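You operate a simulated robot arm through the tools that you are given. There is no shell and no other tool. Be economical: measure what you need, move in short steps, check, and stop when the job is done.

You are at the controls of a simulated two-armed robot. One attempt, no reset.

TASK
Fetch the narrow green panel from the top of the coil table and set it on the top of the feed stand. Put the small slab marked "72" from the top of the coil table on the top of the steel bench and the small slab marked "26" on the top of the side tray. Fetch the orange funnel and stand it on top of the grey roll. Put the blue marker on the cream sheet on the top of the blue bench. Put two of the foam crumbs from the top of the steel bench on the top of the feed table. Do these in any order. Set down upright: orange funnel.
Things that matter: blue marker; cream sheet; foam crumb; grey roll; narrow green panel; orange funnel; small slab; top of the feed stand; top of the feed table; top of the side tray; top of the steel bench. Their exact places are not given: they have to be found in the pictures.

Only the result counts: the job must be done as asked and must still hold three seconds after the hand-in. Knocking over, shifting, dropping, spilling or breaking anything else fails it. Flat cloth is picked up by pressing the open fingertips on it (5 to 10 N) and closing them slowly along it; thin cloth reads only 2 to 8 mm in the jaws.

THE ROBOT
Two 7-joint arms with two-finger parallel grippers on one trunk, on a base that drives. Base frame: it is fixed to the floor where the robot stands at the start and does not move with it; the origin is under the middle of the robot, x ahead of it, y to its left, z up; the surface under the hand at the start is at about z = 750. Lengths are in mm, angles in degrees, forces in N, time in s.
The left shoulder is at the start at [66, 174, 1209], the right one opposite. With the tool pointing down near the work surface each hand reaches from about 100 to 660 mm from the robot's upright axis, wherever it stands, measured 20 degrees to its own side. Places, roughly: blue marker [-3750, -2000, 750]; cream sheet (36x24x2 cm) [-5200, -4300, 800]; foam crumb (5x4x3 cm) [2200, -200, 800]; foam crumb (5x4x4 cm) [2000, -100, 800]; grey roll (8x8x6 cm) [300, 300, 800]; narrow green panel [500, 0, 750]; orange funnel (8x8x10 cm) [-2000, 100, 400]; small slab [500, 0, 750]; top of the feed stand [-3800, -2000, 800]; top of the feed table [-1900, -2300, 1300]; top of the side tray (24x32 cm) [-2080, -1880, 800]; top of the steel bench [1700, -100, 800]. Payload 3.6 kg a hand.
Tool frame (each hand has its own): the origin (TCP) lies between the finger pads and is the grasp point; the fingertips stand 30 mm ahead of it; z points along the fingers, y is the line along which they close. Largest opening 110 mm; finger width 20, thickness 10; the body of the gripper, 48 by 112 mm, starts 55 mm behind the TCP.
Orientation is that of the tool frame in the base frame, as a unit quaternion [w, x, y, z]. With the fingers straight down and closing along the base's y, the tool's x points along the base's -x, its y along +y and its z along -z.

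THE INTERFACE
- The arms move only by the tool send_rows. It takes "left_steps", "right_steps" or both (then of equal length, played together; a hand with none holds still); each is a list of rows, each a list of 7 numbers: the turn, a rotation vector about the tool's x, y, z in degrees, then the shift along the tool's x, y, z in m, then the closure, from 0 (fully open) to 1 (shut). In form: [[wx, wy, wz, dx, dy, dz, grip], ...]. A call has 1 to 20 rows; each row shifts and turns the commanded pose from where the row before left it, along the tool's axes as they then stand. Each row takes 0.2 s and may step no farther than 50 mm and 8.6 degrees from the row before; otherwise, or with a gripper value out of range, the whole call is refused. A pose out of reach is approached as far as the arm can. The call stops where the force on the tool passes 40 N (or 10 N more than at its start, if that is more) or the arm is blocked; 0.2 s more then pass. Each finger travels about 153 mm/s and halts on what it meets, pressing with about 30 N; the grip force reading is that of the motor and also rises with nothing between the fingers. The clock runs only during rows and for 0.2 s after the last one: add rows that do not move to give the fingers time. It gives the time, the measured TCP pose, the force on the tool (base axes), the opening and the grip force at its end, in the units of the frame above (readings bear some noise), with the torque about the TCP (base axes, N m) and any sound that the robot's microphone picked up.
- Cameras (640 x 400 px; columns grow to the right, rows downward): "scene" is now at [146.1, 13.3, 1359.5]; the picture's right is [0.17, -0.98, 0.00], its down [-0.77, -0.13, -0.63] and it looks along [0.62, 0.11, -0.78] (base axes); focal length 251 px, centre (320, 200). "left" rides on the left gripper at [72, -17, -103] in its tool frame; the picture's right is [0.23, 0.97, 0.00], its down [-0.76, 0.18, -0.62] and it looks along [-0.61, 0.14, 0.78] (tool axes); focal length 222 px, centre (320, 200). "right" rides on the right gripper at [72, 17, -103] in its tool frame; the picture's right is [-0.23, 0.97, 0.00], its down [-0.76, -0.18, -0.62] and it looks along [-0.61, -0.14, 0.78] (tool axes); focal length 222 px, centre (320, 200).
- get_image(camera): a new picture of that camera. It takes no simulated time.
- slide_trunk(by): slides the trunk up (or, below 0, down) by that many mm; the arms and the scene camera ride with it, the base frame stays. It gives what a move gives, with no picture.
- steer(legs): drives the robot by 1 to 6 legs, each [ahead, left, turn to the left] in mm, mm and degrees, along the robot's own axes; the way and the turn of a leg run together, so that a leg with both is an arc; at most 1500 mm and 180 degrees a leg. The arms and the cameras ride along, it lands a little off, and it stops where it bumps. It gives what a move gives.
- pan_tilt(pan, tilt): turns the head with the scene camera to pan (to the left, within 86 degrees either way) and tilt (down, from -29 to 69), counted from straight ahead of the robot. It gives what a move gives.
- point_at(camera, pixels): there is no depth. For up to 12 entries [column, row, z] of the newest picture of that camera ("zoom" is the newest enlarged one), the place [x, y] in the base frame at which the ray of that pixel passes the height z, good to about 2 mm. It takes no simulated time.
- close_up(camera, box): a new picture of the part [left, top, right, bottom] of that camera's present view, enlarged. It takes no simulated time.
- close_job(): hands the job in; it is judged then, once.

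Go step by step. Measure first, check grasps and placings, and put right what went wrong. The budget is 138 turns and 164 pictures, counting those below and the enlarged ones. Unless the task says otherwise, let go and move clear before handing in, and close with one line.

The tools are called after "Call:" as name(argument=value, ...) on one line, values as JSON. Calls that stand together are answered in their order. send_rows: Moves the arms, as the interface text tells. Its arguments: {"type":"object","properties":{"left_steps":{"type":"array"},"right_steps":{"type":"array"}},"required":[]} The other tools are called the same way: slide_trunk (by) slides the trunk up or down; steer (legs) drives the base; pan_tilt (pan, tilt) turns the head that bears the scene camera; get_image (camera) takes a picture; point_at (camera, pixels) gives the place at which the rays of pixels pass given heights; close_up (camera, box) takes an enlarged picture of a part of a camera's view; close_job () hands the job in.

At the start:

```text
time: 0.0
left_ee_pos: [472.7, 304.1, 1105.1]
left_orientation: [0.0, 0.0, 1.0, -0.001]
left_contact_force: [-0.7, 0.7, 0.5]
left_ft_torque: [-0.04, 0.0, -0.05]
left_grip_width: 109.8
left_grip_force: 0.1
right_ee_pos: [407.9, -46.9, 1099.8]
right_orientation: [0.0, 0.001, 1.0, 0.0]
right_contact_force: [0.6, -0.2, -0.3]
right_ft_torque: [0.03, -0.02, -0.03]
right_grip_width: 109.9
right_grip_force: 0.0
trunk travel left (down, up): [-325.0, 438.0]
robot x, y, heading: [2.1, -2.7, 0.2]
head pan, tilt: [9.9, 51.2]
```

scene: 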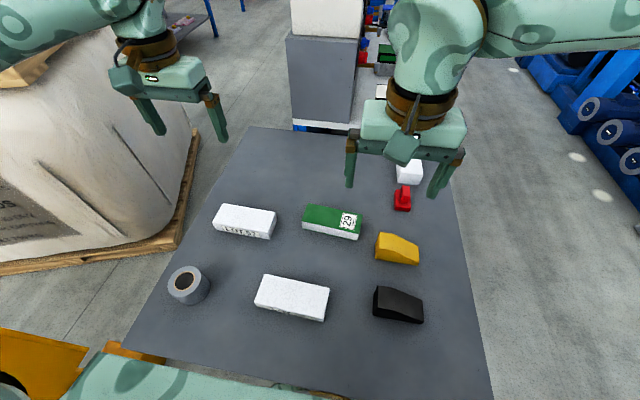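
right: 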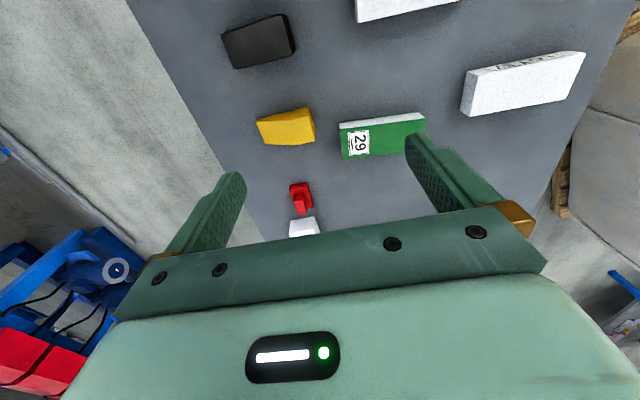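
left: 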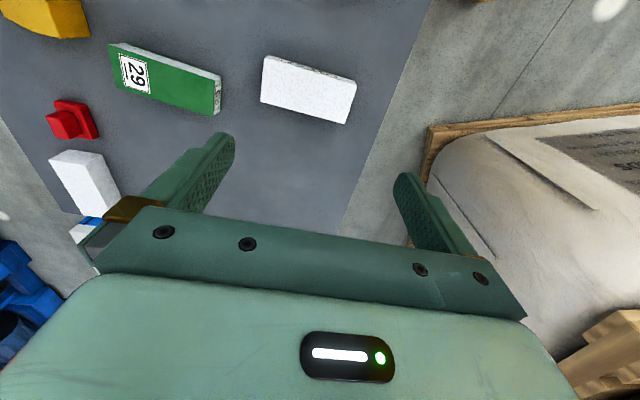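

The scene picture shows a green panel with "29" at (332,222), white slabs at (245,222) and (292,298), and the roll at (188,285). I'll enlarge to read the labels.

Call:
close_up(camera="scene", box=[140, 180, 460, 380])

Call:
close_up(camera="left", box=[0, 0, 400, 250])

Call:
close_up(camera="right", box=[200, 0, 600, 250])

Call:
point_at(camera="scene", pixels=[[245, 215, 780], [292, 290, 780], [332, 215, 780], [188, 278, 810], [397, 245, 780], [398, 300, 780], [403, 197, 760], [409, 172, 780], [250, 127, 750], [445, 160, 750]])

```text
2.00 times, centred on (300, 280) of scene
```

zoom: 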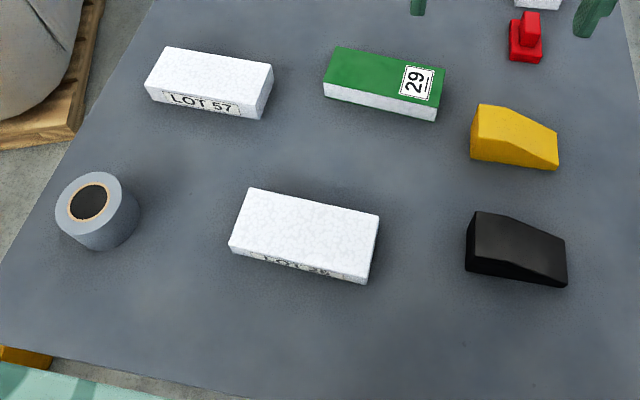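

```text
1.60 times, centred on (200, 125) of left
```

zoom: 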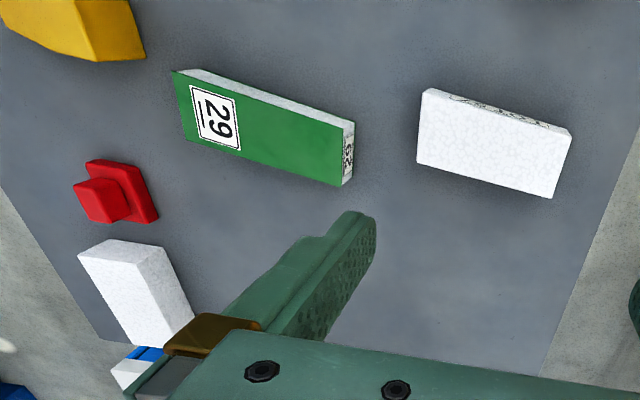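

```text
1.60 times, centred on (400, 125) of right
```

zoom: 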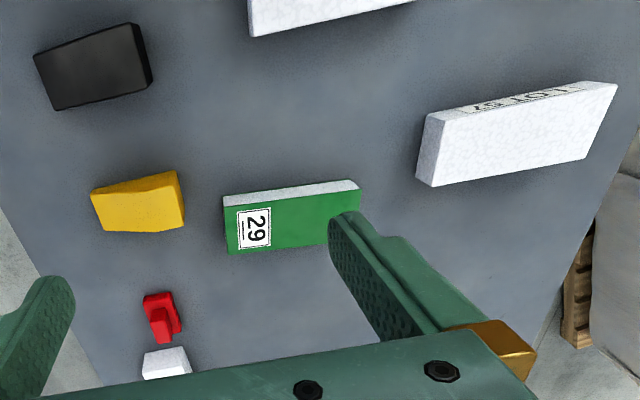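

```text
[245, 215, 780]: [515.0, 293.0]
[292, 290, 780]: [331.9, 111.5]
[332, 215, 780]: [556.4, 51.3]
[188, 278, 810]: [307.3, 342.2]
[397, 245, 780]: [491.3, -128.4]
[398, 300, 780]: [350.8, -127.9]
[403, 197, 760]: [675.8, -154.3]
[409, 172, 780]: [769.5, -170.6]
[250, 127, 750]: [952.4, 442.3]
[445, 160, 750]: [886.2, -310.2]
```

Labels read "29" on the green one, "LOT 57" and "LOT 2?" on the white slabs. More items lie beneath/behind the right hand, so I'll move it aside and look.

Call:
send_rows(right_steps=[[0, 0, 0, 0.03, -0.04, 0, 0], [0, 0, 0, 0.03, -0.04, 0, 0], [0, 0, 0, 0.03, -0.04, 0, 0], [0, 0, 0, 0.03, -0.04, 0, 0], [0, 0, 0, 0.03, -0.04, 0, 0], [0, 0, 0, 0.03, -0.04, 0, 0], [0, 0, 0, 0, 0, 0, 0]])

Call:
pan_tilt(pan=0, tilt=35)

Call:
get_image(camera="scene")

Call:
close_up(camera="scene", box=[240, 130, 480, 280])

Call:
get_image(camera="right")

```text
time: 1.6
left_ee_pos: [471.7, 304.4, 1105.0]
left_orientation: [0.001, 0.0, 1.0, -0.001]
left_contact_force: [0.5, 0.7, 0.8]
left_ft_torque: [0.02, 0.03, 0.01]
left_grip_width: 109.8
left_grip_force: 0.1
right_ee_pos: [279.7, -292.2, 1122.8]
right_orientation: [-0.002, -0.001, 1.0, 0.0]
right_contact_force: [-0.1, -0.1, 0.2]
right_ft_torque: [-0.06, 0.0, -0.01]
right_grip_width: 109.9
right_grip_force: 0.1
right hand out of reach, approached as far as the arm can: row 5, 6
trunk travel left (down, up): [-325.0, 438.0]
robot x, y, heading: [-2.6, 2.2, -0.0]
head pan, tilt: [9.9, 51.2]
```

```text
time: 2.4
left_ee_pos: [471.4, 303.3, 1104.6]
left_orientation: [-0.001, 0.0, 1.0, 0.0]
left_contact_force: [0.0, -0.2, -0.5]
left_ft_torque: [-0.01, 0.0, 0.02]
left_grip_width: 109.9
left_grip_force: 0.1
right_ee_pos: [278.9, -290.9, 1122.9]
right_orientation: [-0.001, 0.0, 1.0, 0.001]
right_contact_force: [-0.2, 0.8, 1.0]
right_ft_torque: [0.0, -0.02, 0.0]
right_grip_width: 110.2
right_grip_force: 0.0
trunk travel left (down, up): [-325.0, 438.0]
robot x, y, heading: [1.2, -0.0, -0.0]
head pan, tilt: [0.0, 35.0]
```

```text
157 pictures are left
```

scene: 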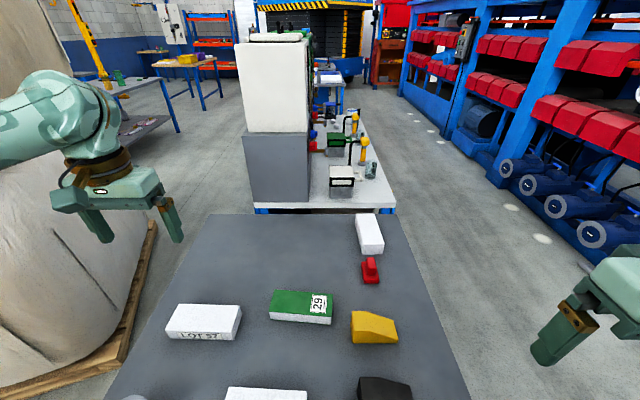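

```text
2.67 times, centred on (360, 205) of scene
```

zoom: 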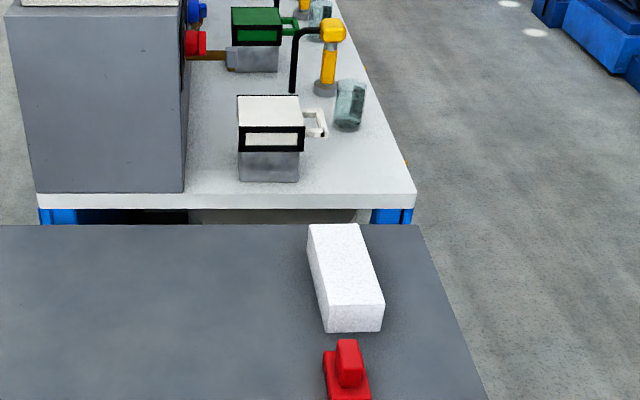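

```text
155 pictures are left
```

right: 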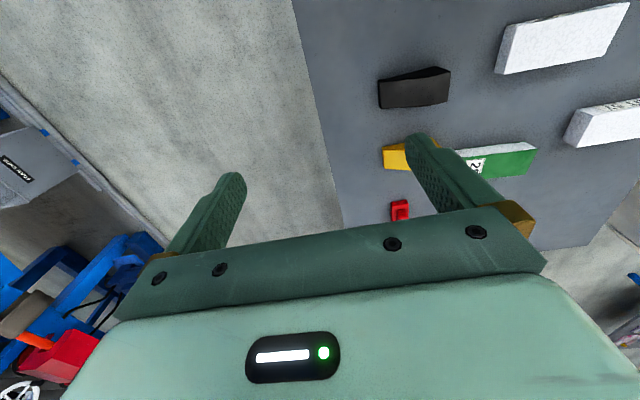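

Three white slabs: A (203,321), B (265,393), C (370,233). I'll tilt down and zoom on each for marks.

Call:
pan_tilt(pan=0, tilt=60)

Call:
get_image(camera="scene")

Call:
close_up(camera="scene", box=[220, 180, 380, 280])

Call:
close_up(camera="left", box=[240, 30, 400, 130])

```text
time: 3.3
left_ee_pos: [471.1, 303.0, 1105.4]
left_orientation: [0.0, -0.001, 1.0, -0.001]
left_contact_force: [-1.0, 0.0, 0.6]
left_ft_torque: [0.02, 0.01, 0.01]
left_grip_width: 110.1
left_grip_force: 0.0
right_ee_pos: [278.8, -292.3, 1123.3]
right_orientation: [-0.002, 0.0, 1.0, 0.0]
right_contact_force: [0.3, -0.3, -0.2]
right_ft_torque: [0.04, 0.03, 0.01]
right_grip_width: 110.0
right_grip_force: 0.1
trunk travel left (down, up): [-325.0, 438.0]
robot x, y, heading: [2.1, 0.7, 0.2]
head pan, tilt: [0.0, 60.0]
```

```text
154 pictures are left
```

scene: 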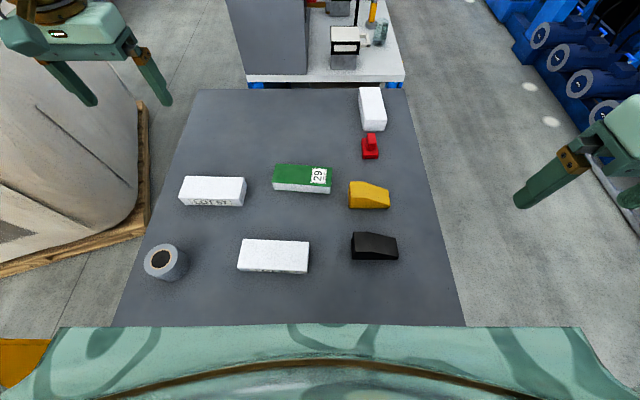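

```text
4.00 times, centred on (300, 230) of scene
```

zoom: 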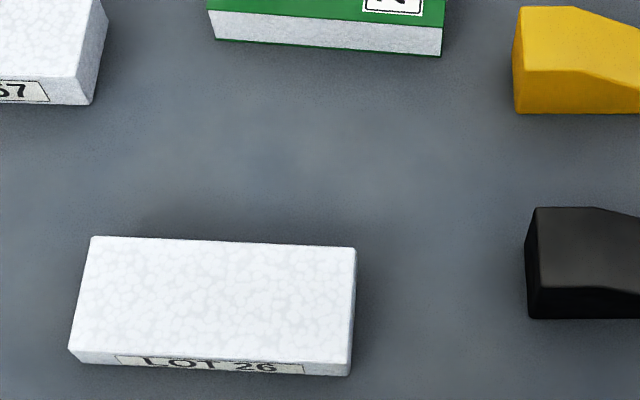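

```text
4.00 times, centred on (320, 80) of left
```

zoom: 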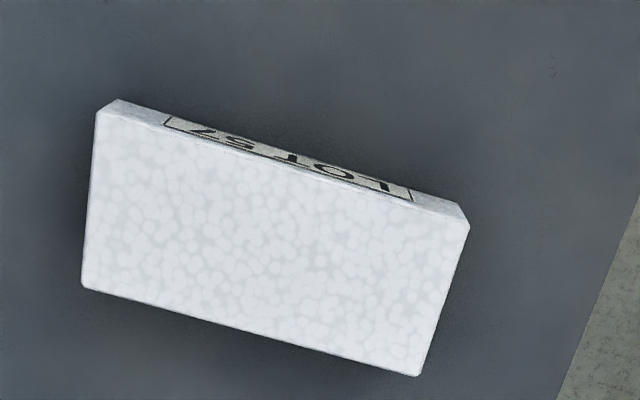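

B reads LOT 26, A reads LOT 57; C at (372,108) is presumably 72 with its label out of sight. I'll get positions of the edges and C's outline.

Call:
close_up(camera="scene", box=[300, 70, 460, 170])

Call:
point_at(camera="scene", pixels=[[200, 90, 750], [405, 90, 750], [464, 325, 750], [115, 325, 750], [247, 76, 850], [405, 82, 800], [384, 20, 800], [155, 318, 750]])

Call:
point_at(camera="zoom", pixels=[[240, 70, 790], [305, 70, 790], [262, 210, 790], [342, 205, 790], [265, 242, 750], [345, 240, 750]])

```text
4.00 times, centred on (380, 120) of scene
```

zoom: 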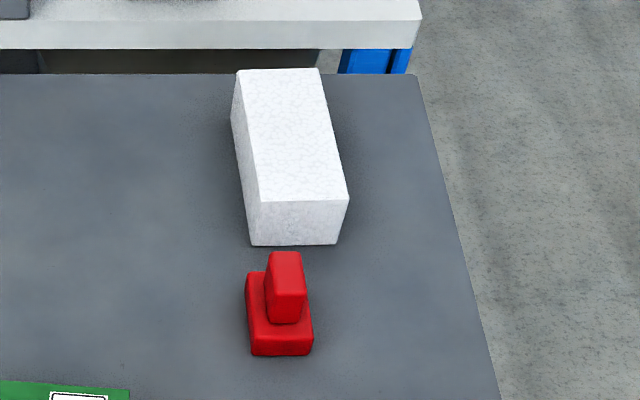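

```text
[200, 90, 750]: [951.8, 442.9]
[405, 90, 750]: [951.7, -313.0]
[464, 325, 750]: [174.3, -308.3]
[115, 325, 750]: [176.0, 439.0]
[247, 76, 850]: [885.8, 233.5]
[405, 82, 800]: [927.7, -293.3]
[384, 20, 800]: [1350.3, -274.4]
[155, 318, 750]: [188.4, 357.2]
```

```text
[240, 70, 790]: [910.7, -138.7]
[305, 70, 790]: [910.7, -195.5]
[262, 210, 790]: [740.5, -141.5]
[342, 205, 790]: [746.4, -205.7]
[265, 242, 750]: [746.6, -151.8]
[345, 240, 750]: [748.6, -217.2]
```

C is about 160×65×37 at (828,-178), lying along x. I'll check the free floor on the right side before driving around the table.

Call:
pan_tilt(pan=-35, tilt=30)

Call:
get_image(camera="scene")

Call:
point_at(camera="scene", pixels=[[190, 150, 0], [300, 200, 0], [400, 250, 0], [200, 200, 0], [100, 150, 0], [380, 210, 0], [450, 260, 0]])

```text
time: 4.3
left_ee_pos: [472.3, 302.6, 1104.9]
left_orientation: [0.0, 0.0, 1.0, 0.0]
left_contact_force: [0.5, 0.6, -0.2]
left_ft_torque: [-0.01, -0.02, 0.02]
left_grip_width: 110.1
left_grip_force: 0.1
right_ee_pos: [278.7, -290.9, 1123.4]
right_orientation: [-0.001, 0.0, 1.0, 0.0]
right_contact_force: [-0.7, 0.4, -0.5]
right_ft_torque: [0.03, -0.03, -0.03]
right_grip_width: 110.0
right_grip_force: 0.1
trunk travel left (down, up): [-325.0, 438.0]
robot x, y, heading: [0.4, -0.7, -0.2]
head pan, tilt: [-35.0, 30.0]
```

```text
150 pictures are left
```

scene: 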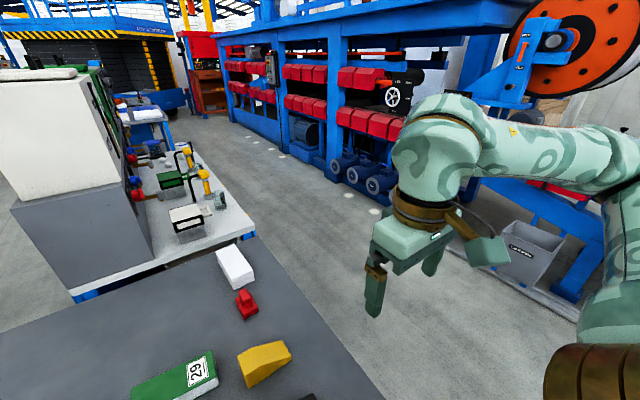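

```text
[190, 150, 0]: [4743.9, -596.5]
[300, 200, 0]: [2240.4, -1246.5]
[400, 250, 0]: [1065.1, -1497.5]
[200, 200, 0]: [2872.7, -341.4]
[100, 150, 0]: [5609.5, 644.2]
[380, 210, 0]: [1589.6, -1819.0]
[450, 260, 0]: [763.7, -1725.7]
```

The corridor is free out to y≈-1500. I'll drive around to the table's right side, facing it.

Call:
steer(legs=[[0, -640, 0], [711, 0, 0], [0, 0, 90], [100, 0, 0]])

Call:
pan_tilt(pan=-15, tilt=50)

Call:
get_image(camera="scene")

```text
time: 5.9
left_ee_pos: [442.1, 225.4, 1105.8]
left_orientation: [0.001, -0.022, 1.0, -0.001]
left_contact_force: [-0.4, -0.3, 0.3]
left_ft_torque: [-0.01, -0.02, 0.01]
left_grip_width: 110.2
left_grip_force: 0.0
right_ee_pos: [274.8, -380.2, 1123.6]
right_orientation: [-0.001, -0.023, 1.0, 0.0]
right_contact_force: [0.2, -0.3, -0.2]
right_ft_torque: [0.01, -0.01, 0.03]
right_grip_width: 110.2
right_grip_force: 0.2
trunk travel left (down, up): [-325.0, 438.0]
robot x, y, heading: [-12.0, -96.9, 2.5]
head pan, tilt: [-35.0, 30.0]
stopped in leg 1: the robot was blocked; the commanded pose is now the measured one
```

```text
time: 6.7
left_ee_pos: [442.9, 224.8, 1105.2]
left_orientation: [0.0, -0.022, 1.0, 0.0]
left_contact_force: [-0.2, 0.1, -0.4]
left_ft_torque: [0.01, -0.02, -0.01]
left_grip_width: 110.1
left_grip_force: 0.0
right_ee_pos: [275.4, -378.4, 1124.3]
right_orientation: [-0.001, -0.022, 1.0, 0.001]
right_contact_force: [-0.2, 0.3, 0.1]
right_ft_torque: [0.0, -0.01, -0.02]
right_grip_width: 110.0
right_grip_force: 0.1
trunk travel left (down, up): [-325.0, 438.0]
robot x, y, heading: [-14.4, -100.5, 2.5]
head pan, tilt: [-15.0, 50.0]
```

```text
149 pictures are left
```

scene: 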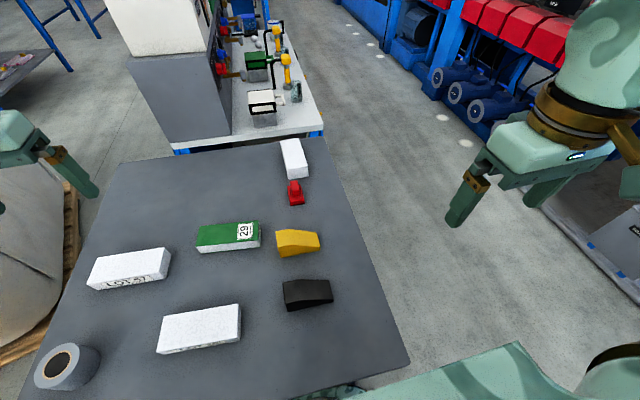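

The base was blocked after about 100 mm, perhaps by a table leg or a hidden thing at the right. I'll look down and to the right.

Call:
pan_tilt(pan=-80, tilt=60)

Call:
get_image(camera="scene")

Call:
pan_tilt(pan=-85, tilt=15)

Call:
get_image(camera="scene")

```text
time: 8.1
left_ee_pos: [442.6, 225.6, 1104.9]
left_orientation: [0.0, -0.023, 1.0, 0.0]
left_contact_force: [-0.2, -0.4, -0.7]
left_ft_torque: [-0.03, -0.02, -0.01]
left_grip_width: 110.1
left_grip_force: 0.1
right_ee_pos: [276.3, -378.2, 1122.7]
right_orientation: [-0.001, -0.022, 1.0, -0.001]
right_contact_force: [-0.2, -0.5, -0.2]
right_ft_torque: [-0.03, 0.01, 0.0]
right_grip_width: 110.1
right_grip_force: 0.0
trunk travel left (down, up): [-325.0, 438.0]
robot x, y, heading: [-16.1, -99.2, 2.2]
head pan, tilt: [-80.0, 60.0]
```

```text
148 pictures are left
```

scene: 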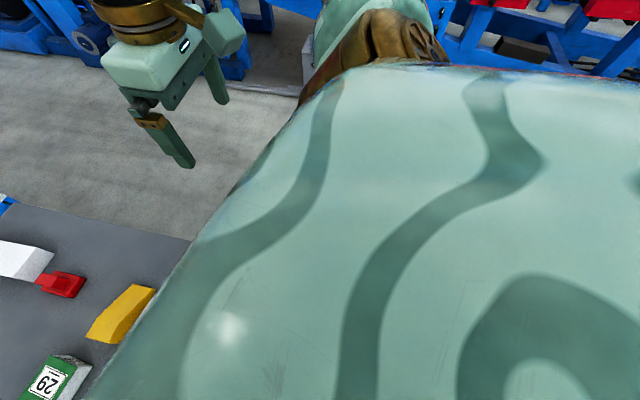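

```text
time: 9.2
left_ee_pos: [441.7, 224.4, 1104.9]
left_orientation: [0.0, -0.023, 1.0, 0.0]
left_contact_force: [-0.8, 0.3, -0.2]
left_ft_torque: [0.01, 0.04, 0.04]
left_grip_width: 110.1
left_grip_force: 0.1
right_ee_pos: [276.5, -377.7, 1123.3]
right_orientation: [-0.001, -0.022, 1.0, 0.0]
right_contact_force: [0.4, 0.3, -0.8]
right_ft_torque: [0.0, 0.02, -0.01]
right_grip_width: 110.4
right_grip_force: 0.2
trunk travel left (down, up): [-325.0, 438.0]
robot x, y, heading: [-13.7, -99.6, 2.5]
head pan, tilt: [-85.0, 15.0]
```

```text
147 pictures are left
```

scene: 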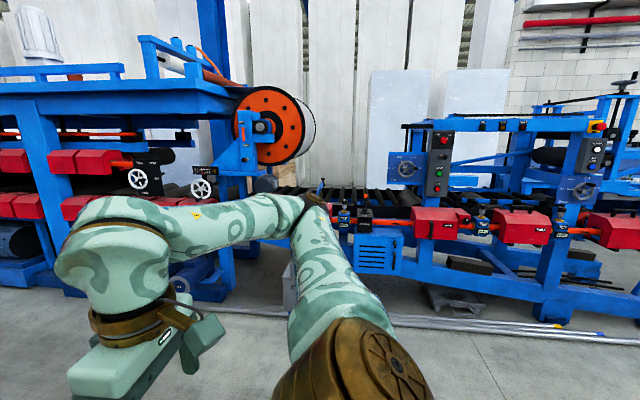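

Nothing at the right but floor; the base twisted left, so its front right corner met a table leg. I'll back off first, then go around.

Call:
steer(legs=[[-300, 0, -2.5], [0, -620, 0], [1000, 0, 0]])

Call:
pan_tilt(pan=45, tilt=40)

Call:
get_image(camera="scene")

```text
time: 19.2
left_ee_pos: [1180.7, -441.9, 1105.1]
left_orientation: [-0.001, 0.009, 1.0, 0.0]
left_contact_force: [-0.4, -0.5, 0.0]
left_ft_torque: [-0.03, 0.0, 0.01]
left_grip_width: 109.9
left_grip_force: 0.0
right_ee_pos: [976.4, -1033.3, 1123.8]
right_orientation: [-0.002, 0.009, 1.0, 0.0]
right_contact_force: [-0.3, 0.3, 0.0]
right_ft_torque: [0.0, -0.01, -0.01]
right_grip_width: 110.2
right_grip_force: 0.0
trunk travel left (down, up): [-325.0, 438.0]
robot x, y, heading: [702.3, -738.2, -0.8]
head pan, tilt: [-85.0, 15.0]
```

```text
time: 21.3
left_ee_pos: [1179.5, -443.4, 1104.3]
left_orientation: [0.0, 0.009, 1.0, -0.001]
left_contact_force: [0.2, 0.2, 0.8]
left_ft_torque: [0.01, 0.03, 0.0]
left_grip_width: 110.0
left_grip_force: 0.1
right_ee_pos: [975.7, -1033.6, 1124.0]
right_orientation: [-0.001, 0.008, 1.0, 0.0]
right_contact_force: [0.5, 0.3, -0.2]
right_ft_torque: [-0.02, 0.01, -0.01]
right_grip_width: 110.2
right_grip_force: 0.0
trunk travel left (down, up): [-325.0, 438.0]
robot x, y, heading: [704.6, -735.3, -1.3]
head pan, tilt: [45.0, 40.0]
```

```text
146 pictures are left
```

scene: 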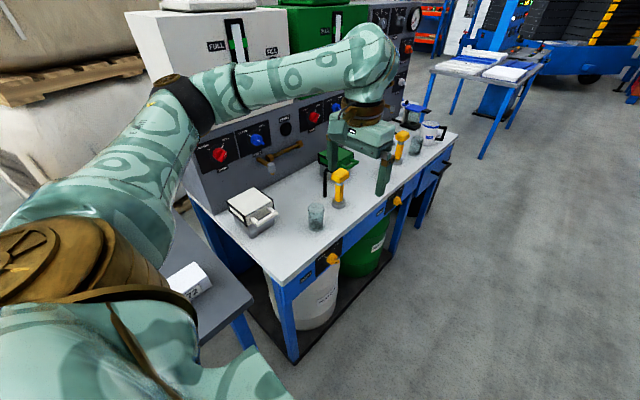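

C shows "..72" at (195,285). The near bench holds dispensers; a second table with white things stands at (490,60). I'll measure both and zoom there.

Call:
point_at(camera="scene", pixels=[[455, 137, 850], [275, 285, 850], [275, 285, 800], [430, 72, 800], [520, 85, 800], [545, 65, 800], [490, 60, 800], [300, 360, 0], [485, 158, 0]])

Call:
close_up(camera="scene", box=[400, 0, 640, 150])

Call:
close_up(camera="scene", box=[160, 100, 480, 300])

```text
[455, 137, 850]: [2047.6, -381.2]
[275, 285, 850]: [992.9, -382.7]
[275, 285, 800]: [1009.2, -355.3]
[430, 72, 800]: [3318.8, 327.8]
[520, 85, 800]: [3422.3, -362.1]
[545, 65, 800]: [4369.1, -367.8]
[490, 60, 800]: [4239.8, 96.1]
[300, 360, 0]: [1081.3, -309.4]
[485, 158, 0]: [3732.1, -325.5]
```

```text
2.67 times, centred on (520, 75) of scene
```

zoom: 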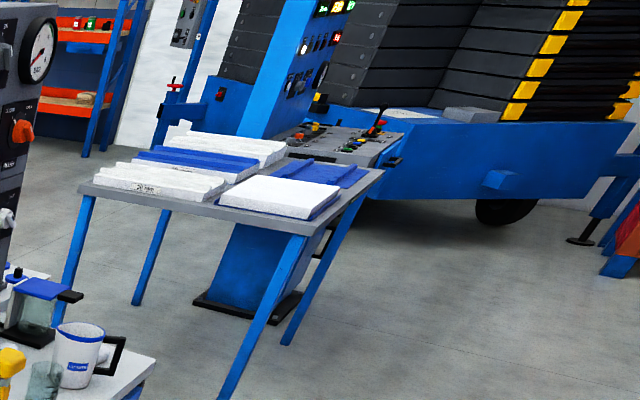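

```text
2.00 times, centred on (320, 200) of scene
```

zoom: 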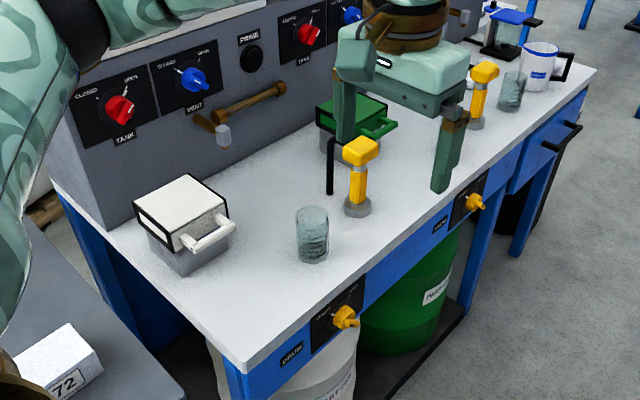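

The bench top is at z≈850 with edge y≈-380. I'll turn to face the coil table and approach C.

Call:
steer(legs=[[-20, 0, 91], [220, 0, 0]])

Call:
pan_tilt(pan=-15, tilt=50)

Call:
get_image(camera="scene")

Call:
close_up(camera="scene", box=[280, 200, 480, 325])

Call:
get_image(camera="right")

```text
time: 26.8
left_ee_pos: [391.6, -54.3, 1104.5]
left_orientation: [-0.001, -0.705, 0.709, 0.0]
left_contact_force: [0.5, 0.7, 0.0]
left_ft_torque: [-0.02, 0.0, 0.01]
left_grip_width: 110.0
left_grip_force: 0.0
right_ee_pos: [984.4, -250.2, 1123.0]
right_orientation: [-0.001, -0.706, 0.709, -0.001]
right_contact_force: [-0.6, 0.4, -0.3]
right_ft_torque: [0.0, 0.0, 0.03]
right_grip_width: 110.2
right_grip_force: 0.0
trunk travel left (down, up): [-325.0, 438.0]
robot x, y, heading: [691.5, -529.2, 89.7]
head pan, tilt: [45.0, 40.0]
```

```text
time: 28.1
left_ee_pos: [391.4, -55.4, 1106.2]
left_orientation: [0.0, -0.706, 0.708, 0.0]
left_contact_force: [-0.4, -0.2, 0.5]
left_ft_torque: [-0.01, -0.01, -0.02]
left_grip_width: 109.6
left_grip_force: 0.0
right_ee_pos: [986.0, -252.6, 1124.1]
right_orientation: [-0.001, -0.706, 0.708, -0.001]
right_contact_force: [-0.1, 1.0, -0.7]
right_ft_torque: [0.0, -0.01, -0.02]
right_grip_width: 110.1
right_grip_force: 0.1
trunk travel left (down, up): [-325.0, 438.0]
robot x, y, heading: [690.8, -529.6, 89.8]
head pan, tilt: [-15.0, 50.0]
```

```text
143 pictures are left
```

scene: 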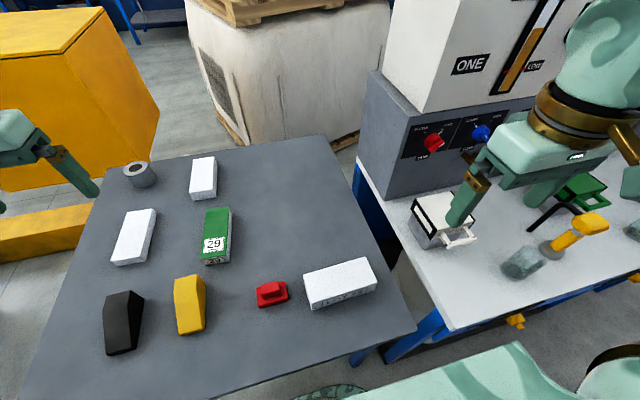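

```text
3.20 times, centred on (380, 262) of scene
```

zoom: 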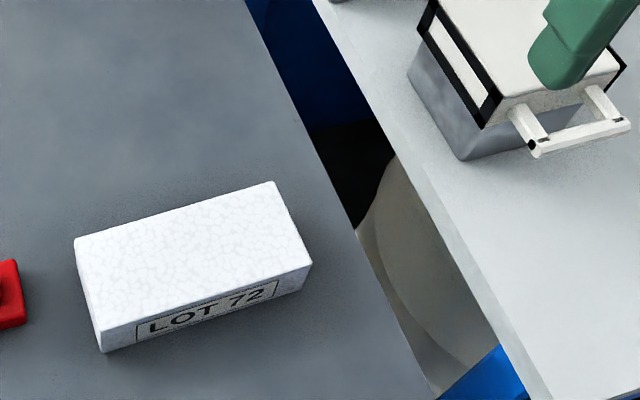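

```text
141 pictures are left
```

right: 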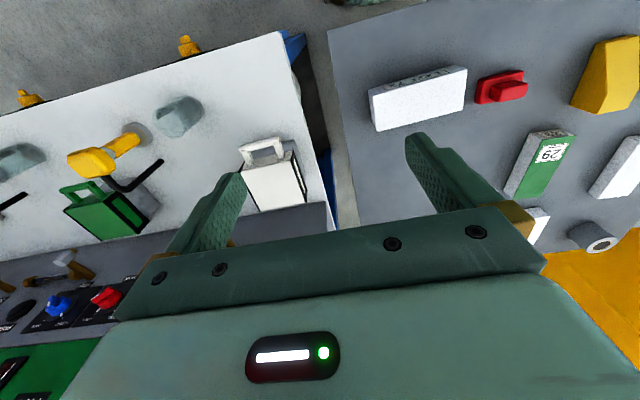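

LOT 72 confirmed. I measure its corners in both the zoom and the wrist view.

Call:
point_at(camera="zoom", pixels=[[74, 238, 788], [273, 182, 788], [312, 262, 788], [100, 330, 788], [102, 352, 750], [311, 287, 750]])

Call:
point_at(camera="right", pixels=[[369, 92, 788], [467, 68, 788], [465, 110, 788], [376, 132, 788]])

```text
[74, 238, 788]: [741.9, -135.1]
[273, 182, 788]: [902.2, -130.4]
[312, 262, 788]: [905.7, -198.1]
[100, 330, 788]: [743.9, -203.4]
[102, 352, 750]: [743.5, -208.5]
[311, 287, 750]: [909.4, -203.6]
```

```text
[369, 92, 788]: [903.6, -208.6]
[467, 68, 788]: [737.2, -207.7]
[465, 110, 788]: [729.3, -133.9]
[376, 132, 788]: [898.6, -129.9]
```

Centre is (824,-169), width 68 along y. I'll shift the right hand above it and turn the jaw 90° so it closes along base y.

Call:
send_rows(right_steps=[[0, 0, 0, -0.0205, 0.0402, 0.02, 0], [0, 0, 0, -0.0205, 0.0402, 0.02, 0], [0, 0, 0, -0.0205, 0.0402, 0.02, 0], [0, 0, 0, -0.0205, 0.0402, 0.02, 0], [0, 0, 8.2, 0, 0, 0.01, 0], [0, 0, 8.2, 0, 0, 0.01, 0], [0, 0, 8.2, 0, 0, 0.01, 0], [0, 0, 8.2, 0, 0, 0.01, 0], [0, 0, 8.2, 0, 0, 0.01, 0], [0, 0, 8.2, 0, 0, 0.01, 0], [0, 0, 8.2, 0, 0, 0.01, 0], [0, 0, 8.2, 0, 0, 0.01, 0], [0, 0, 8.2, 0, 0, 0.01, 0], [0, 0, 8.2, 0, 0, 0.01, 0], [0, 0, 8, 0, 0, 0.01, 0], [0, 0, 0, 0, 0, 0, 0]])

Call:
get_image(camera="right")

```text
time: 31.5
left_ee_pos: [392.0, -54.2, 1106.2]
left_orientation: [0.0, -0.706, 0.708, 0.0]
left_contact_force: [-0.7, 0.1, -0.3]
left_ft_torque: [-0.02, 0.01, 0.04]
left_grip_width: 110.1
left_grip_force: 0.1
right_ee_pos: [824.3, -169.5, 933.6]
right_orientation: [0.0, 0.004, 1.0, -0.002]
right_contact_force: [-0.2, -0.5, 0.9]
right_ft_torque: [0.01, -0.02, 0.02]
right_grip_width: 109.8
right_grip_force: 0.1
trunk travel left (down, up): [-325.0, 438.0]
robot x, y, heading: [694.1, -527.9, 89.7]
head pan, tilt: [-15.0, 50.0]
```

```text
140 pictures are left
```

right: 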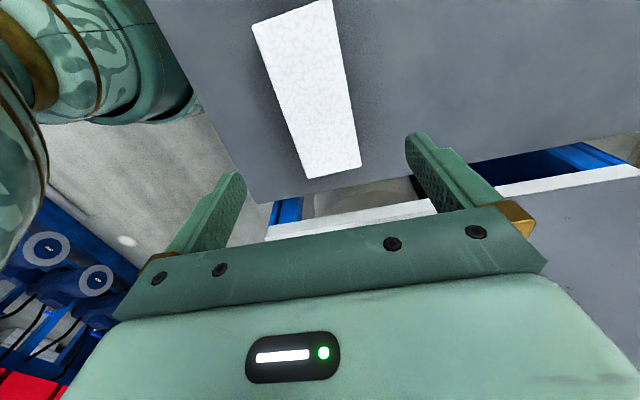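

Aligned over the slab. Descend to TCP z≈782 and close.

Call:
send_rows(right_steps=[[0, 0, 0, 0, 0, 0.04, 0], [0, 0, 0, 0, 0, 0.04, 0], [0, 0, 0, 0, 0, 0.04, 0], [0, 0, 0, 0, 0, 0.03, 0], [0, 0, 0, 0, 0, 0, 0], [0, 0, 0, 0, 0, 0, 0.5], [0, 0, 0, 0, 0, 0, 0.8], [0, 0, 0, 0, 0, 0, 0.8], [0, 0, 0, 0, 0, 0, 0.8], [0, 0, 0, 0, 0, -0.03, 0.8], [0, 0, 0, 0, 0, -0.04, 0.8], [0, 0, 0, 0, 0, -0.05, 0.8], [0, 0, 0, 0, 0, -0.05, 0.8], [0, 0, 0, 0, 0, -0.05, 0.8]])

Call:
get_image(camera="right")

```text
time: 34.5
left_ee_pos: [389.5, -54.8, 1104.3]
left_orientation: [0.0, -0.705, 0.709, 0.001]
left_contact_force: [0.3, -0.2, 0.1]
left_ft_torque: [0.0, -0.01, 0.0]
left_grip_width: 110.0
left_grip_force: 0.0
right_ee_pos: [823.3, -168.7, 1004.1]
right_orientation: [-0.001, 0.003, 1.0, -0.001]
right_contact_force: [-0.2, -0.1, -0.1]
right_ft_torque: [0.0, -0.03, 0.01]
right_grip_width: 69.5
right_grip_force: 30.0
trunk travel left (down, up): [-325.0, 438.0]
robot x, y, heading: [691.8, -532.6, 89.5]
head pan, tilt: [-15.0, 50.0]
```

```text
139 pictures are left
```

right: 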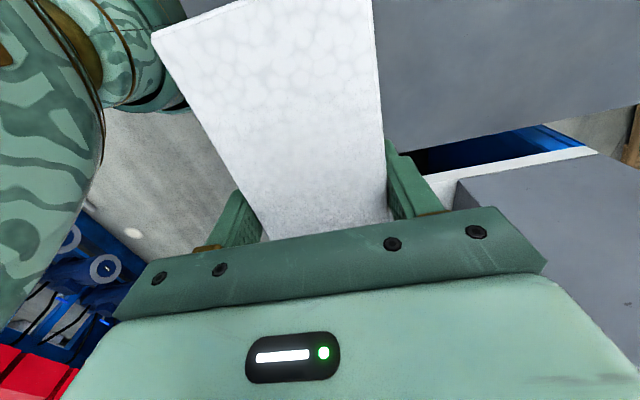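

Slab 72 is held (69.5 mm). Now I back off and drive along the bench to see its top.

Call:
steer(legs=[[-330, 0, 0.3], [0, -850, 0]])

Call:
pan_tilt(pan=-25, tilt=38)

Call:
get_image(camera="scene")

```text
time: 40.8
left_ee_pos: [1223.1, -390.8, 1105.9]
left_orientation: [0.0, 0.715, -0.699, 0.0]
left_contact_force: [0.4, 1.2, 0.9]
left_ft_torque: [0.07, -0.02, 0.01]
left_grip_width: 110.2
left_grip_force: 0.0
right_ee_pos: [1659.7, -493.4, 1003.0]
right_orientation: [0.0, -0.012, 1.0, 0.0]
right_contact_force: [0.1, -0.1, -1.3]
right_ft_torque: [0.0, -0.03, -0.02]
right_grip_width: 69.4
right_grip_force: 29.9
trunk travel left (down, up): [-325.0, 438.0]
robot x, y, heading: [1536.8, -858.9, 91.0]
head pan, tilt: [-15.0, 50.0]
```

```text
time: 41.6
left_ee_pos: [1224.2, -390.2, 1105.0]
left_orientation: [0.0, 0.715, -0.699, 0.001]
left_contact_force: [0.6, 1.0, -0.1]
left_ft_torque: [0.01, 0.03, 0.0]
left_grip_width: 110.1
left_grip_force: 0.1
right_ee_pos: [1661.2, -492.4, 1004.6]
right_orientation: [0.0, -0.011, 1.0, -0.001]
right_contact_force: [-0.2, 0.4, -1.3]
right_ft_torque: [0.01, -0.02, -0.03]
right_grip_width: 69.4
right_grip_force: 30.3
trunk travel left (down, up): [-325.0, 438.0]
robot x, y, heading: [1540.1, -856.2, 91.0]
head pan, tilt: [-25.0, 38.0]
```

```text
138 pictures are left
```

scene: 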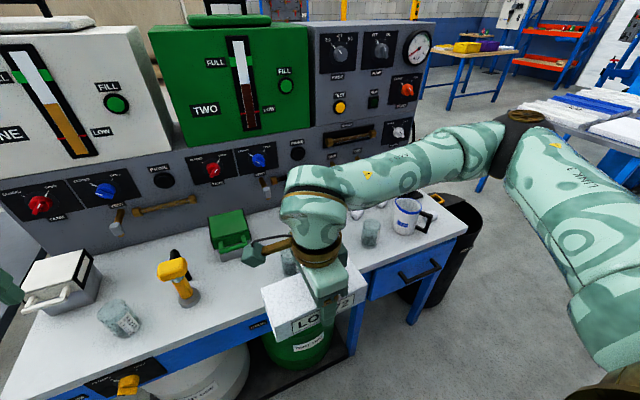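

The arm hides part; something pale is at (355,212). Zoom there.

Call:
close_up(camera="scene", box=[320, 160, 480, 260])

Call:
close_up(camera="scene", box=[0, 180, 320, 380])

Call:
point_at(camera="scene", pixels=[[467, 228, 850], [408, 232, 850], [370, 242, 850], [355, 213, 850], [355, 330, 850], [200, 365, 850], [180, 300, 850], [105, 265, 850], [100, 310, 850]])

```text
4.00 times, centred on (400, 210) of scene
```

zoom: 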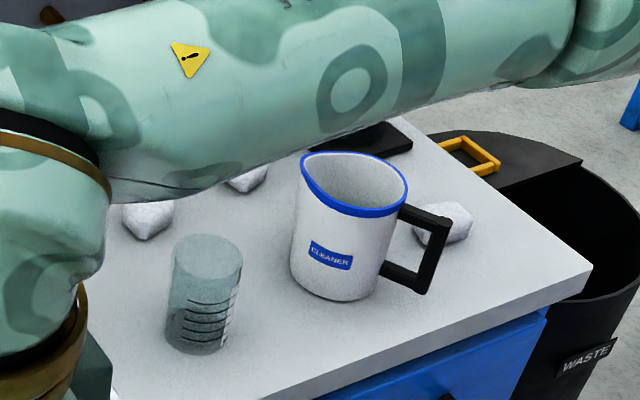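

```text
2.00 times, centred on (160, 280) of scene
```

zoom: 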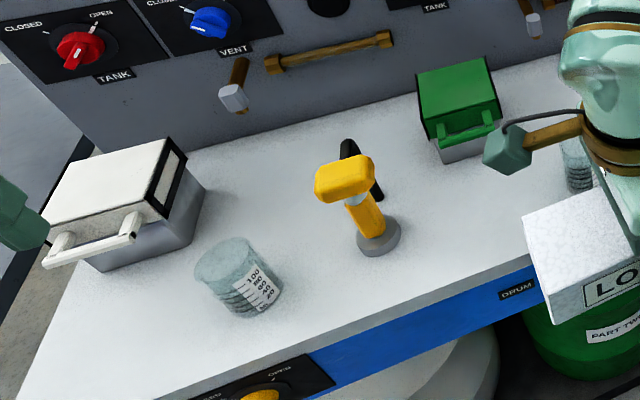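

```text
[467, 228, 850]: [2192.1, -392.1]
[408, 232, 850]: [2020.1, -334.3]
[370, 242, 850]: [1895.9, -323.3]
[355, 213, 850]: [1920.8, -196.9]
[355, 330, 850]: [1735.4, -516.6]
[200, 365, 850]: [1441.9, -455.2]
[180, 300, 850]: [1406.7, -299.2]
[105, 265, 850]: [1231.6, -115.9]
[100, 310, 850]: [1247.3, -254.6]
```

Three white foam crumbs appear at zoom (148,217), (245,180), (445,222). Triangulating two views suggests the bench top lies at z≈715; I'll measure with that height.

Call:
point_at(camera="scene", pixels=[[189, 304, 715], [231, 252, 715], [200, 330, 715], [277, 300, 715], [467, 228, 715], [369, 243, 715], [404, 234, 715], [357, 216, 730], [381, 206, 730], [431, 217, 730], [467, 228, 750]])

Call:
get_image(camera="right")

Call:
get_image(camera="left")

```text
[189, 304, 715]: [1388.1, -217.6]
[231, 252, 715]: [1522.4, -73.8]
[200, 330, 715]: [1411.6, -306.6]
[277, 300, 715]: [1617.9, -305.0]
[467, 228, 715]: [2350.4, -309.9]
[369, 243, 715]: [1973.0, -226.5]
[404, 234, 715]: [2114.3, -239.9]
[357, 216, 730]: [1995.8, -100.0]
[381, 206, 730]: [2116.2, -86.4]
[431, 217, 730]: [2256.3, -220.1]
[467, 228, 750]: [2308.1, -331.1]
```

```text
135 pictures are left
```

right: 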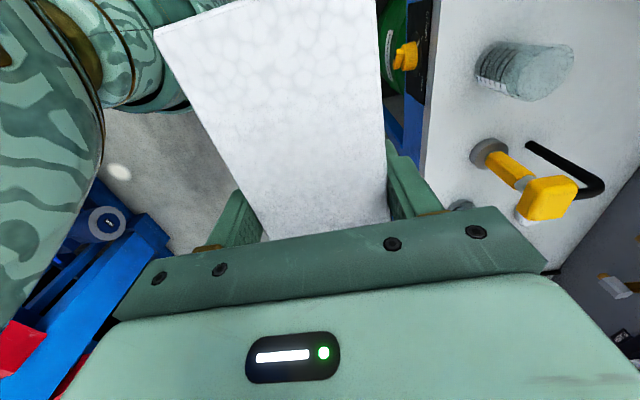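

```text
134 pictures are left
```

left: 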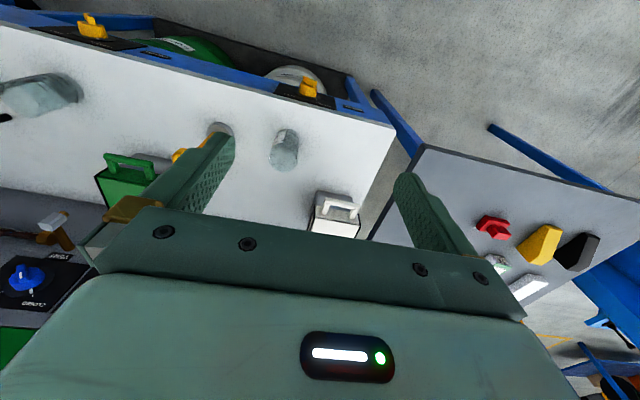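

Wrist views show beaker 2 and valve 2. I locate all of them at z=715 to choose a free spot.

Call:
point_at(camera="right", pixels=[[495, 75, 715], [485, 152, 715], [430, 130, 715], [424, 50, 715], [463, 205, 715], [463, 205, 760]])

Call:
point_at(camera="left", pixels=[[220, 130, 715], [283, 135, 715], [20, 95, 715], [100, 50, 715], [395, 127, 715], [150, 160, 715], [100, 110, 715]])

```text
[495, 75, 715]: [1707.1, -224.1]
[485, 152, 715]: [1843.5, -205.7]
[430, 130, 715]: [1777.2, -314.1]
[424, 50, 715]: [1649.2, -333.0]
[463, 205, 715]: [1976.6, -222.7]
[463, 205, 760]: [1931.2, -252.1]
```

```text
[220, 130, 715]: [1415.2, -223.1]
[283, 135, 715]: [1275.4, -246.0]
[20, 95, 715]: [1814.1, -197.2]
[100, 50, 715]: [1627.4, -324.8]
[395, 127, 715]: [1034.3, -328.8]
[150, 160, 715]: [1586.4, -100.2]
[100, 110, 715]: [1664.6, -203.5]
```

Free patch: x 1440–1645, y -320…-110. I'll place slab 72 centred near (1542,-250): drive so the hand gets close.

Call:
steer(legs=[[170, 120, -1]])

```text
time: 43.2
left_ee_pos: [1108.4, -215.1, 1103.8]
left_orientation: [0.0, 0.708, -0.706, 0.0]
left_contact_force: [0.1, 0.4, -1.2]
left_ft_torque: [-0.02, -0.01, -0.02]
left_grip_width: 110.0
left_grip_force: 0.0
right_ee_pos: [1543.6, -325.7, 1004.0]
right_orientation: [0.0, -0.001, 1.0, -0.002]
right_contact_force: [0.5, 0.2, -1.0]
right_ft_torque: [-0.03, -0.07, 0.02]
right_grip_width: 69.5
right_grip_force: 30.6
trunk travel left (down, up): [-325.0, 438.0]
robot x, y, heading: [1410.7, -688.4, 89.9]
head pan, tilt: [-25.0, 38.0]
```

Heading is back to 90. Shift +73 in y, lower to z≈790 and look.

Call:
send_rows(right_steps=[[0, 0, 0, 0, 0.036, 0.02, 0.8], [0, 0, 0, 0, 0.037, 0.02, 0.8], [0, 0, 0, 0, 0, 0.045, 0.8], [0, 0, 0, 0, 0, 0.045, 0.8], [0, 0, 0, 0, 0, 0.045, 0.8], [0, 0, 0, 0, 0, 0.035, 0.8], [0, 0, 0, 0, 0, 0, 0.8]])

Call:
pan_tilt(pan=-15, tilt=50)

Call:
get_image(camera="scene")

```text
time: 44.8
left_ee_pos: [1110.6, -216.0, 1104.7]
left_orientation: [0.001, 0.709, -0.705, 0.0]
left_contact_force: [0.1, -1.0, -0.3]
left_ft_torque: [0.02, 0.01, 0.03]
left_grip_width: 109.9
left_grip_force: 0.2
right_ee_pos: [1542.0, -251.5, 792.3]
right_orientation: [0.0, -0.002, 1.0, -0.002]
right_contact_force: [0.1, -1.0, -0.4]
right_ft_torque: [-0.01, 0.01, 0.04]
right_grip_width: 69.6
right_grip_force: 30.0
trunk travel left (down, up): [-325.0, 438.0]
robot x, y, heading: [1411.7, -687.2, 90.1]
head pan, tilt: [-25.0, 38.0]
```

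```text
time: 45.5
left_ee_pos: [1110.4, -216.6, 1104.4]
left_orientation: [0.0, 0.708, -0.706, -0.001]
left_contact_force: [0.5, 0.2, -0.2]
left_ft_torque: [0.01, 0.01, 0.02]
left_grip_width: 110.0
left_grip_force: 0.1
right_ee_pos: [1541.8, -253.7, 792.9]
right_orientation: [0.0, -0.001, 1.0, 0.0]
right_contact_force: [-0.3, 0.5, -0.7]
right_ft_torque: [0.02, 0.0, -0.01]
right_grip_width: 69.4
right_grip_force: 29.9
trunk travel left (down, up): [-325.0, 438.0]
robot x, y, heading: [1414.1, -687.8, 90.3]
head pan, tilt: [-15.0, 50.0]
```

```text
133 pictures are left
```

scene: 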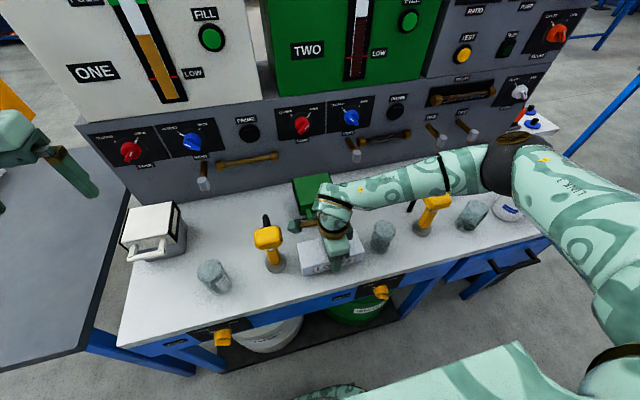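

Placement is clear. Descend to near the expected contact, in small steps.

Call:
send_rows(right_steps=[[0, 0, 0, 0, 0, 0.015, 0.8], [0, 0, 0, 0, 0, 0.015, 0.8], [0, 0, 0, 0, 0, 0.01, 0.8], [0, 0, 0, 0, 0, 0.003, 0.8], [0, 0, 0, 0, 0, 0, 0.8]])

Call:
close_up(camera="scene", box=[270, 210, 400, 291])

```text
time: 46.0
left_ee_pos: [1110.2, -216.9, 1105.6]
left_orientation: [0.0, 0.708, -0.706, 0.0]
left_contact_force: [0.1, 0.6, 0.2]
left_ft_torque: [0.02, 0.02, 0.0]
left_grip_width: 110.1
left_grip_force: 0.1
right_ee_pos: [1538.8, -251.6, 780.1]
right_orientation: [-0.002, 0.0, 1.0, 0.001]
right_contact_force: [1.5, -6.3, 13.7]
right_ft_torque: [0.02, -0.65, -0.22]
right_grip_width: 69.5
right_grip_force: 29.7
trunk travel left (down, up): [-325.0, 438.0]
robot x, y, heading: [1412.2, -684.3, 89.8]
head pan, tilt: [-15.0, 50.0]
stopped in row 2 (right hand): the force on the tool passed its limit at 57 N (the readings are from after the stop); the commanded pose is now the measured one
```

```text
4.92 times, centred on (335, 250) of scene
```

zoom: 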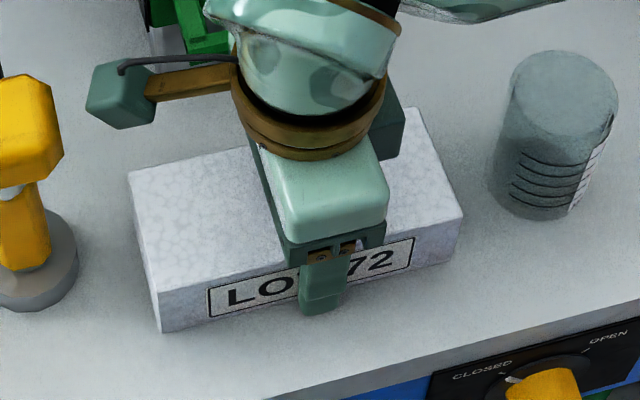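

Contact at TCP 780 (so bench top ≈ 748) and the slab rests. Release and lift.

Call:
send_rows(right_steps=[[0, 0, 0, 0, 0, 0, 0.3], [0, 0, 0, 0, 0, 0, 0.2], [0, 0, 0, 0, 0, 0, 0.2], [0, 0, 0, 0, 0, -0.03, 0.2], [0, 0, 0, 0, 0, -0.05, 0.2], [0, 0, 0, 0, 0, -0.05, 0.2], [0, 0, 0, 0, 0, -0.05, 0.2], [0, 0, 0, 0, 0, -0.05, 0]])

Call:
close_up(camera="scene", box=[200, 170, 456, 330])

```text
time: 47.8
left_ee_pos: [1109.1, -217.1, 1105.3]
left_orientation: [0.0, 0.708, -0.706, 0.0]
left_contact_force: [0.6, 0.0, 0.5]
left_ft_torque: [0.02, 0.01, 0.0]
left_grip_width: 109.8
left_grip_force: 0.1
right_ee_pos: [1540.4, -251.6, 1009.1]
right_orientation: [-0.001, -0.002, 1.0, 0.0]
right_contact_force: [-0.1, 0.3, 1.1]
right_ft_torque: [0.04, 0.01, 0.0]
right_grip_width: 109.8
right_grip_force: 0.0
trunk travel left (down, up): [-325.0, 438.0]
robot x, y, heading: [1418.8, -690.0, 89.9]
head pan, tilt: [-15.0, 50.0]
```

```text
2.50 times, centred on (328, 250) of scene
```

zoom: 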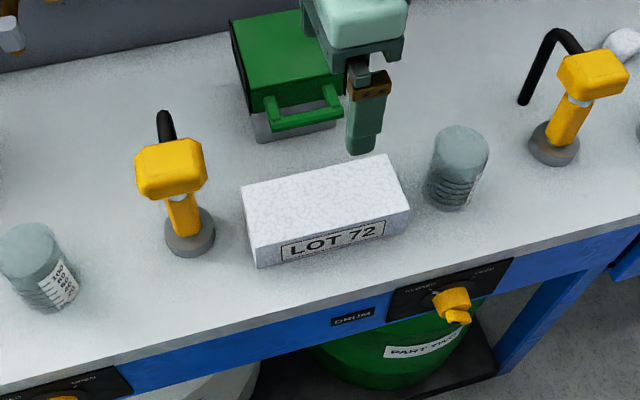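

Slab 72 stands fine. Next I drive along the bench toward its right end for the crumbs.

Call:
steer(legs=[[-150, 0, 0], [0, -640, 0]])

Call:
pan_tilt(pan=-5, tilt=48)

Call:
get_image(camera="scene")

Call:
close_up(camera="scene", box=[200, 120, 456, 280])

```text
time: 52.4
left_ee_pos: [1749.5, -362.7, 1104.1]
left_orientation: [0.0, 0.708, -0.706, 0.0]
left_contact_force: [0.2, -0.8, -0.8]
left_ft_torque: [0.02, 0.01, -0.01]
left_grip_width: 110.1
left_grip_force: 0.1
right_ee_pos: [2179.3, -399.5, 1008.3]
right_orientation: [-0.002, 0.0, 1.0, 0.0]
right_contact_force: [0.2, 0.1, -0.7]
right_ft_torque: [0.03, 0.01, -0.01]
right_grip_width: 110.1
right_grip_force: 0.0
trunk travel left (down, up): [-325.0, 438.0]
robot x, y, heading: [2052.4, -834.8, 89.9]
head pan, tilt: [-15.0, 50.0]
```

```text
time: 53.1
left_ee_pos: [1748.3, -361.8, 1104.5]
left_orientation: [0.0, 0.707, -0.707, 0.0]
left_contact_force: [0.1, 0.3, -0.4]
left_ft_torque: [-0.02, 0.02, 0.0]
left_grip_width: 110.0
left_grip_force: 0.0
right_ee_pos: [2179.5, -398.6, 1008.3]
right_orientation: [-0.002, -0.001, 1.0, 0.0]
right_contact_force: [0.6, -0.5, -0.2]
right_ft_torque: [0.02, -0.03, -0.01]
right_grip_width: 110.0
right_grip_force: 0.1
trunk travel left (down, up): [-325.0, 438.0]
robot x, y, heading: [2055.3, -838.7, 89.9]
head pan, tilt: [-5.0, 48.0]
```

```text
130 pictures are left
```

scene: 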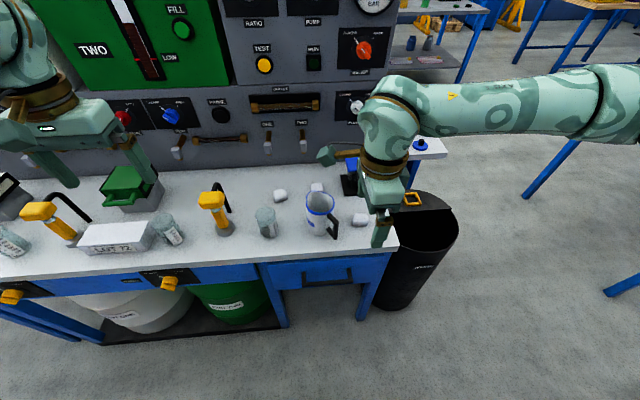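

```text
2.50 times, centred on (328, 200) of scene
```

zoom: 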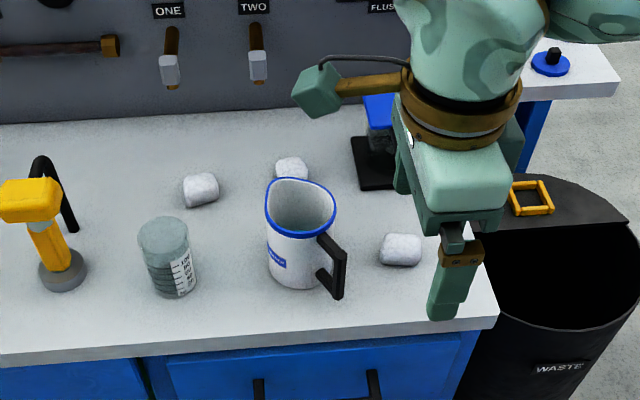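

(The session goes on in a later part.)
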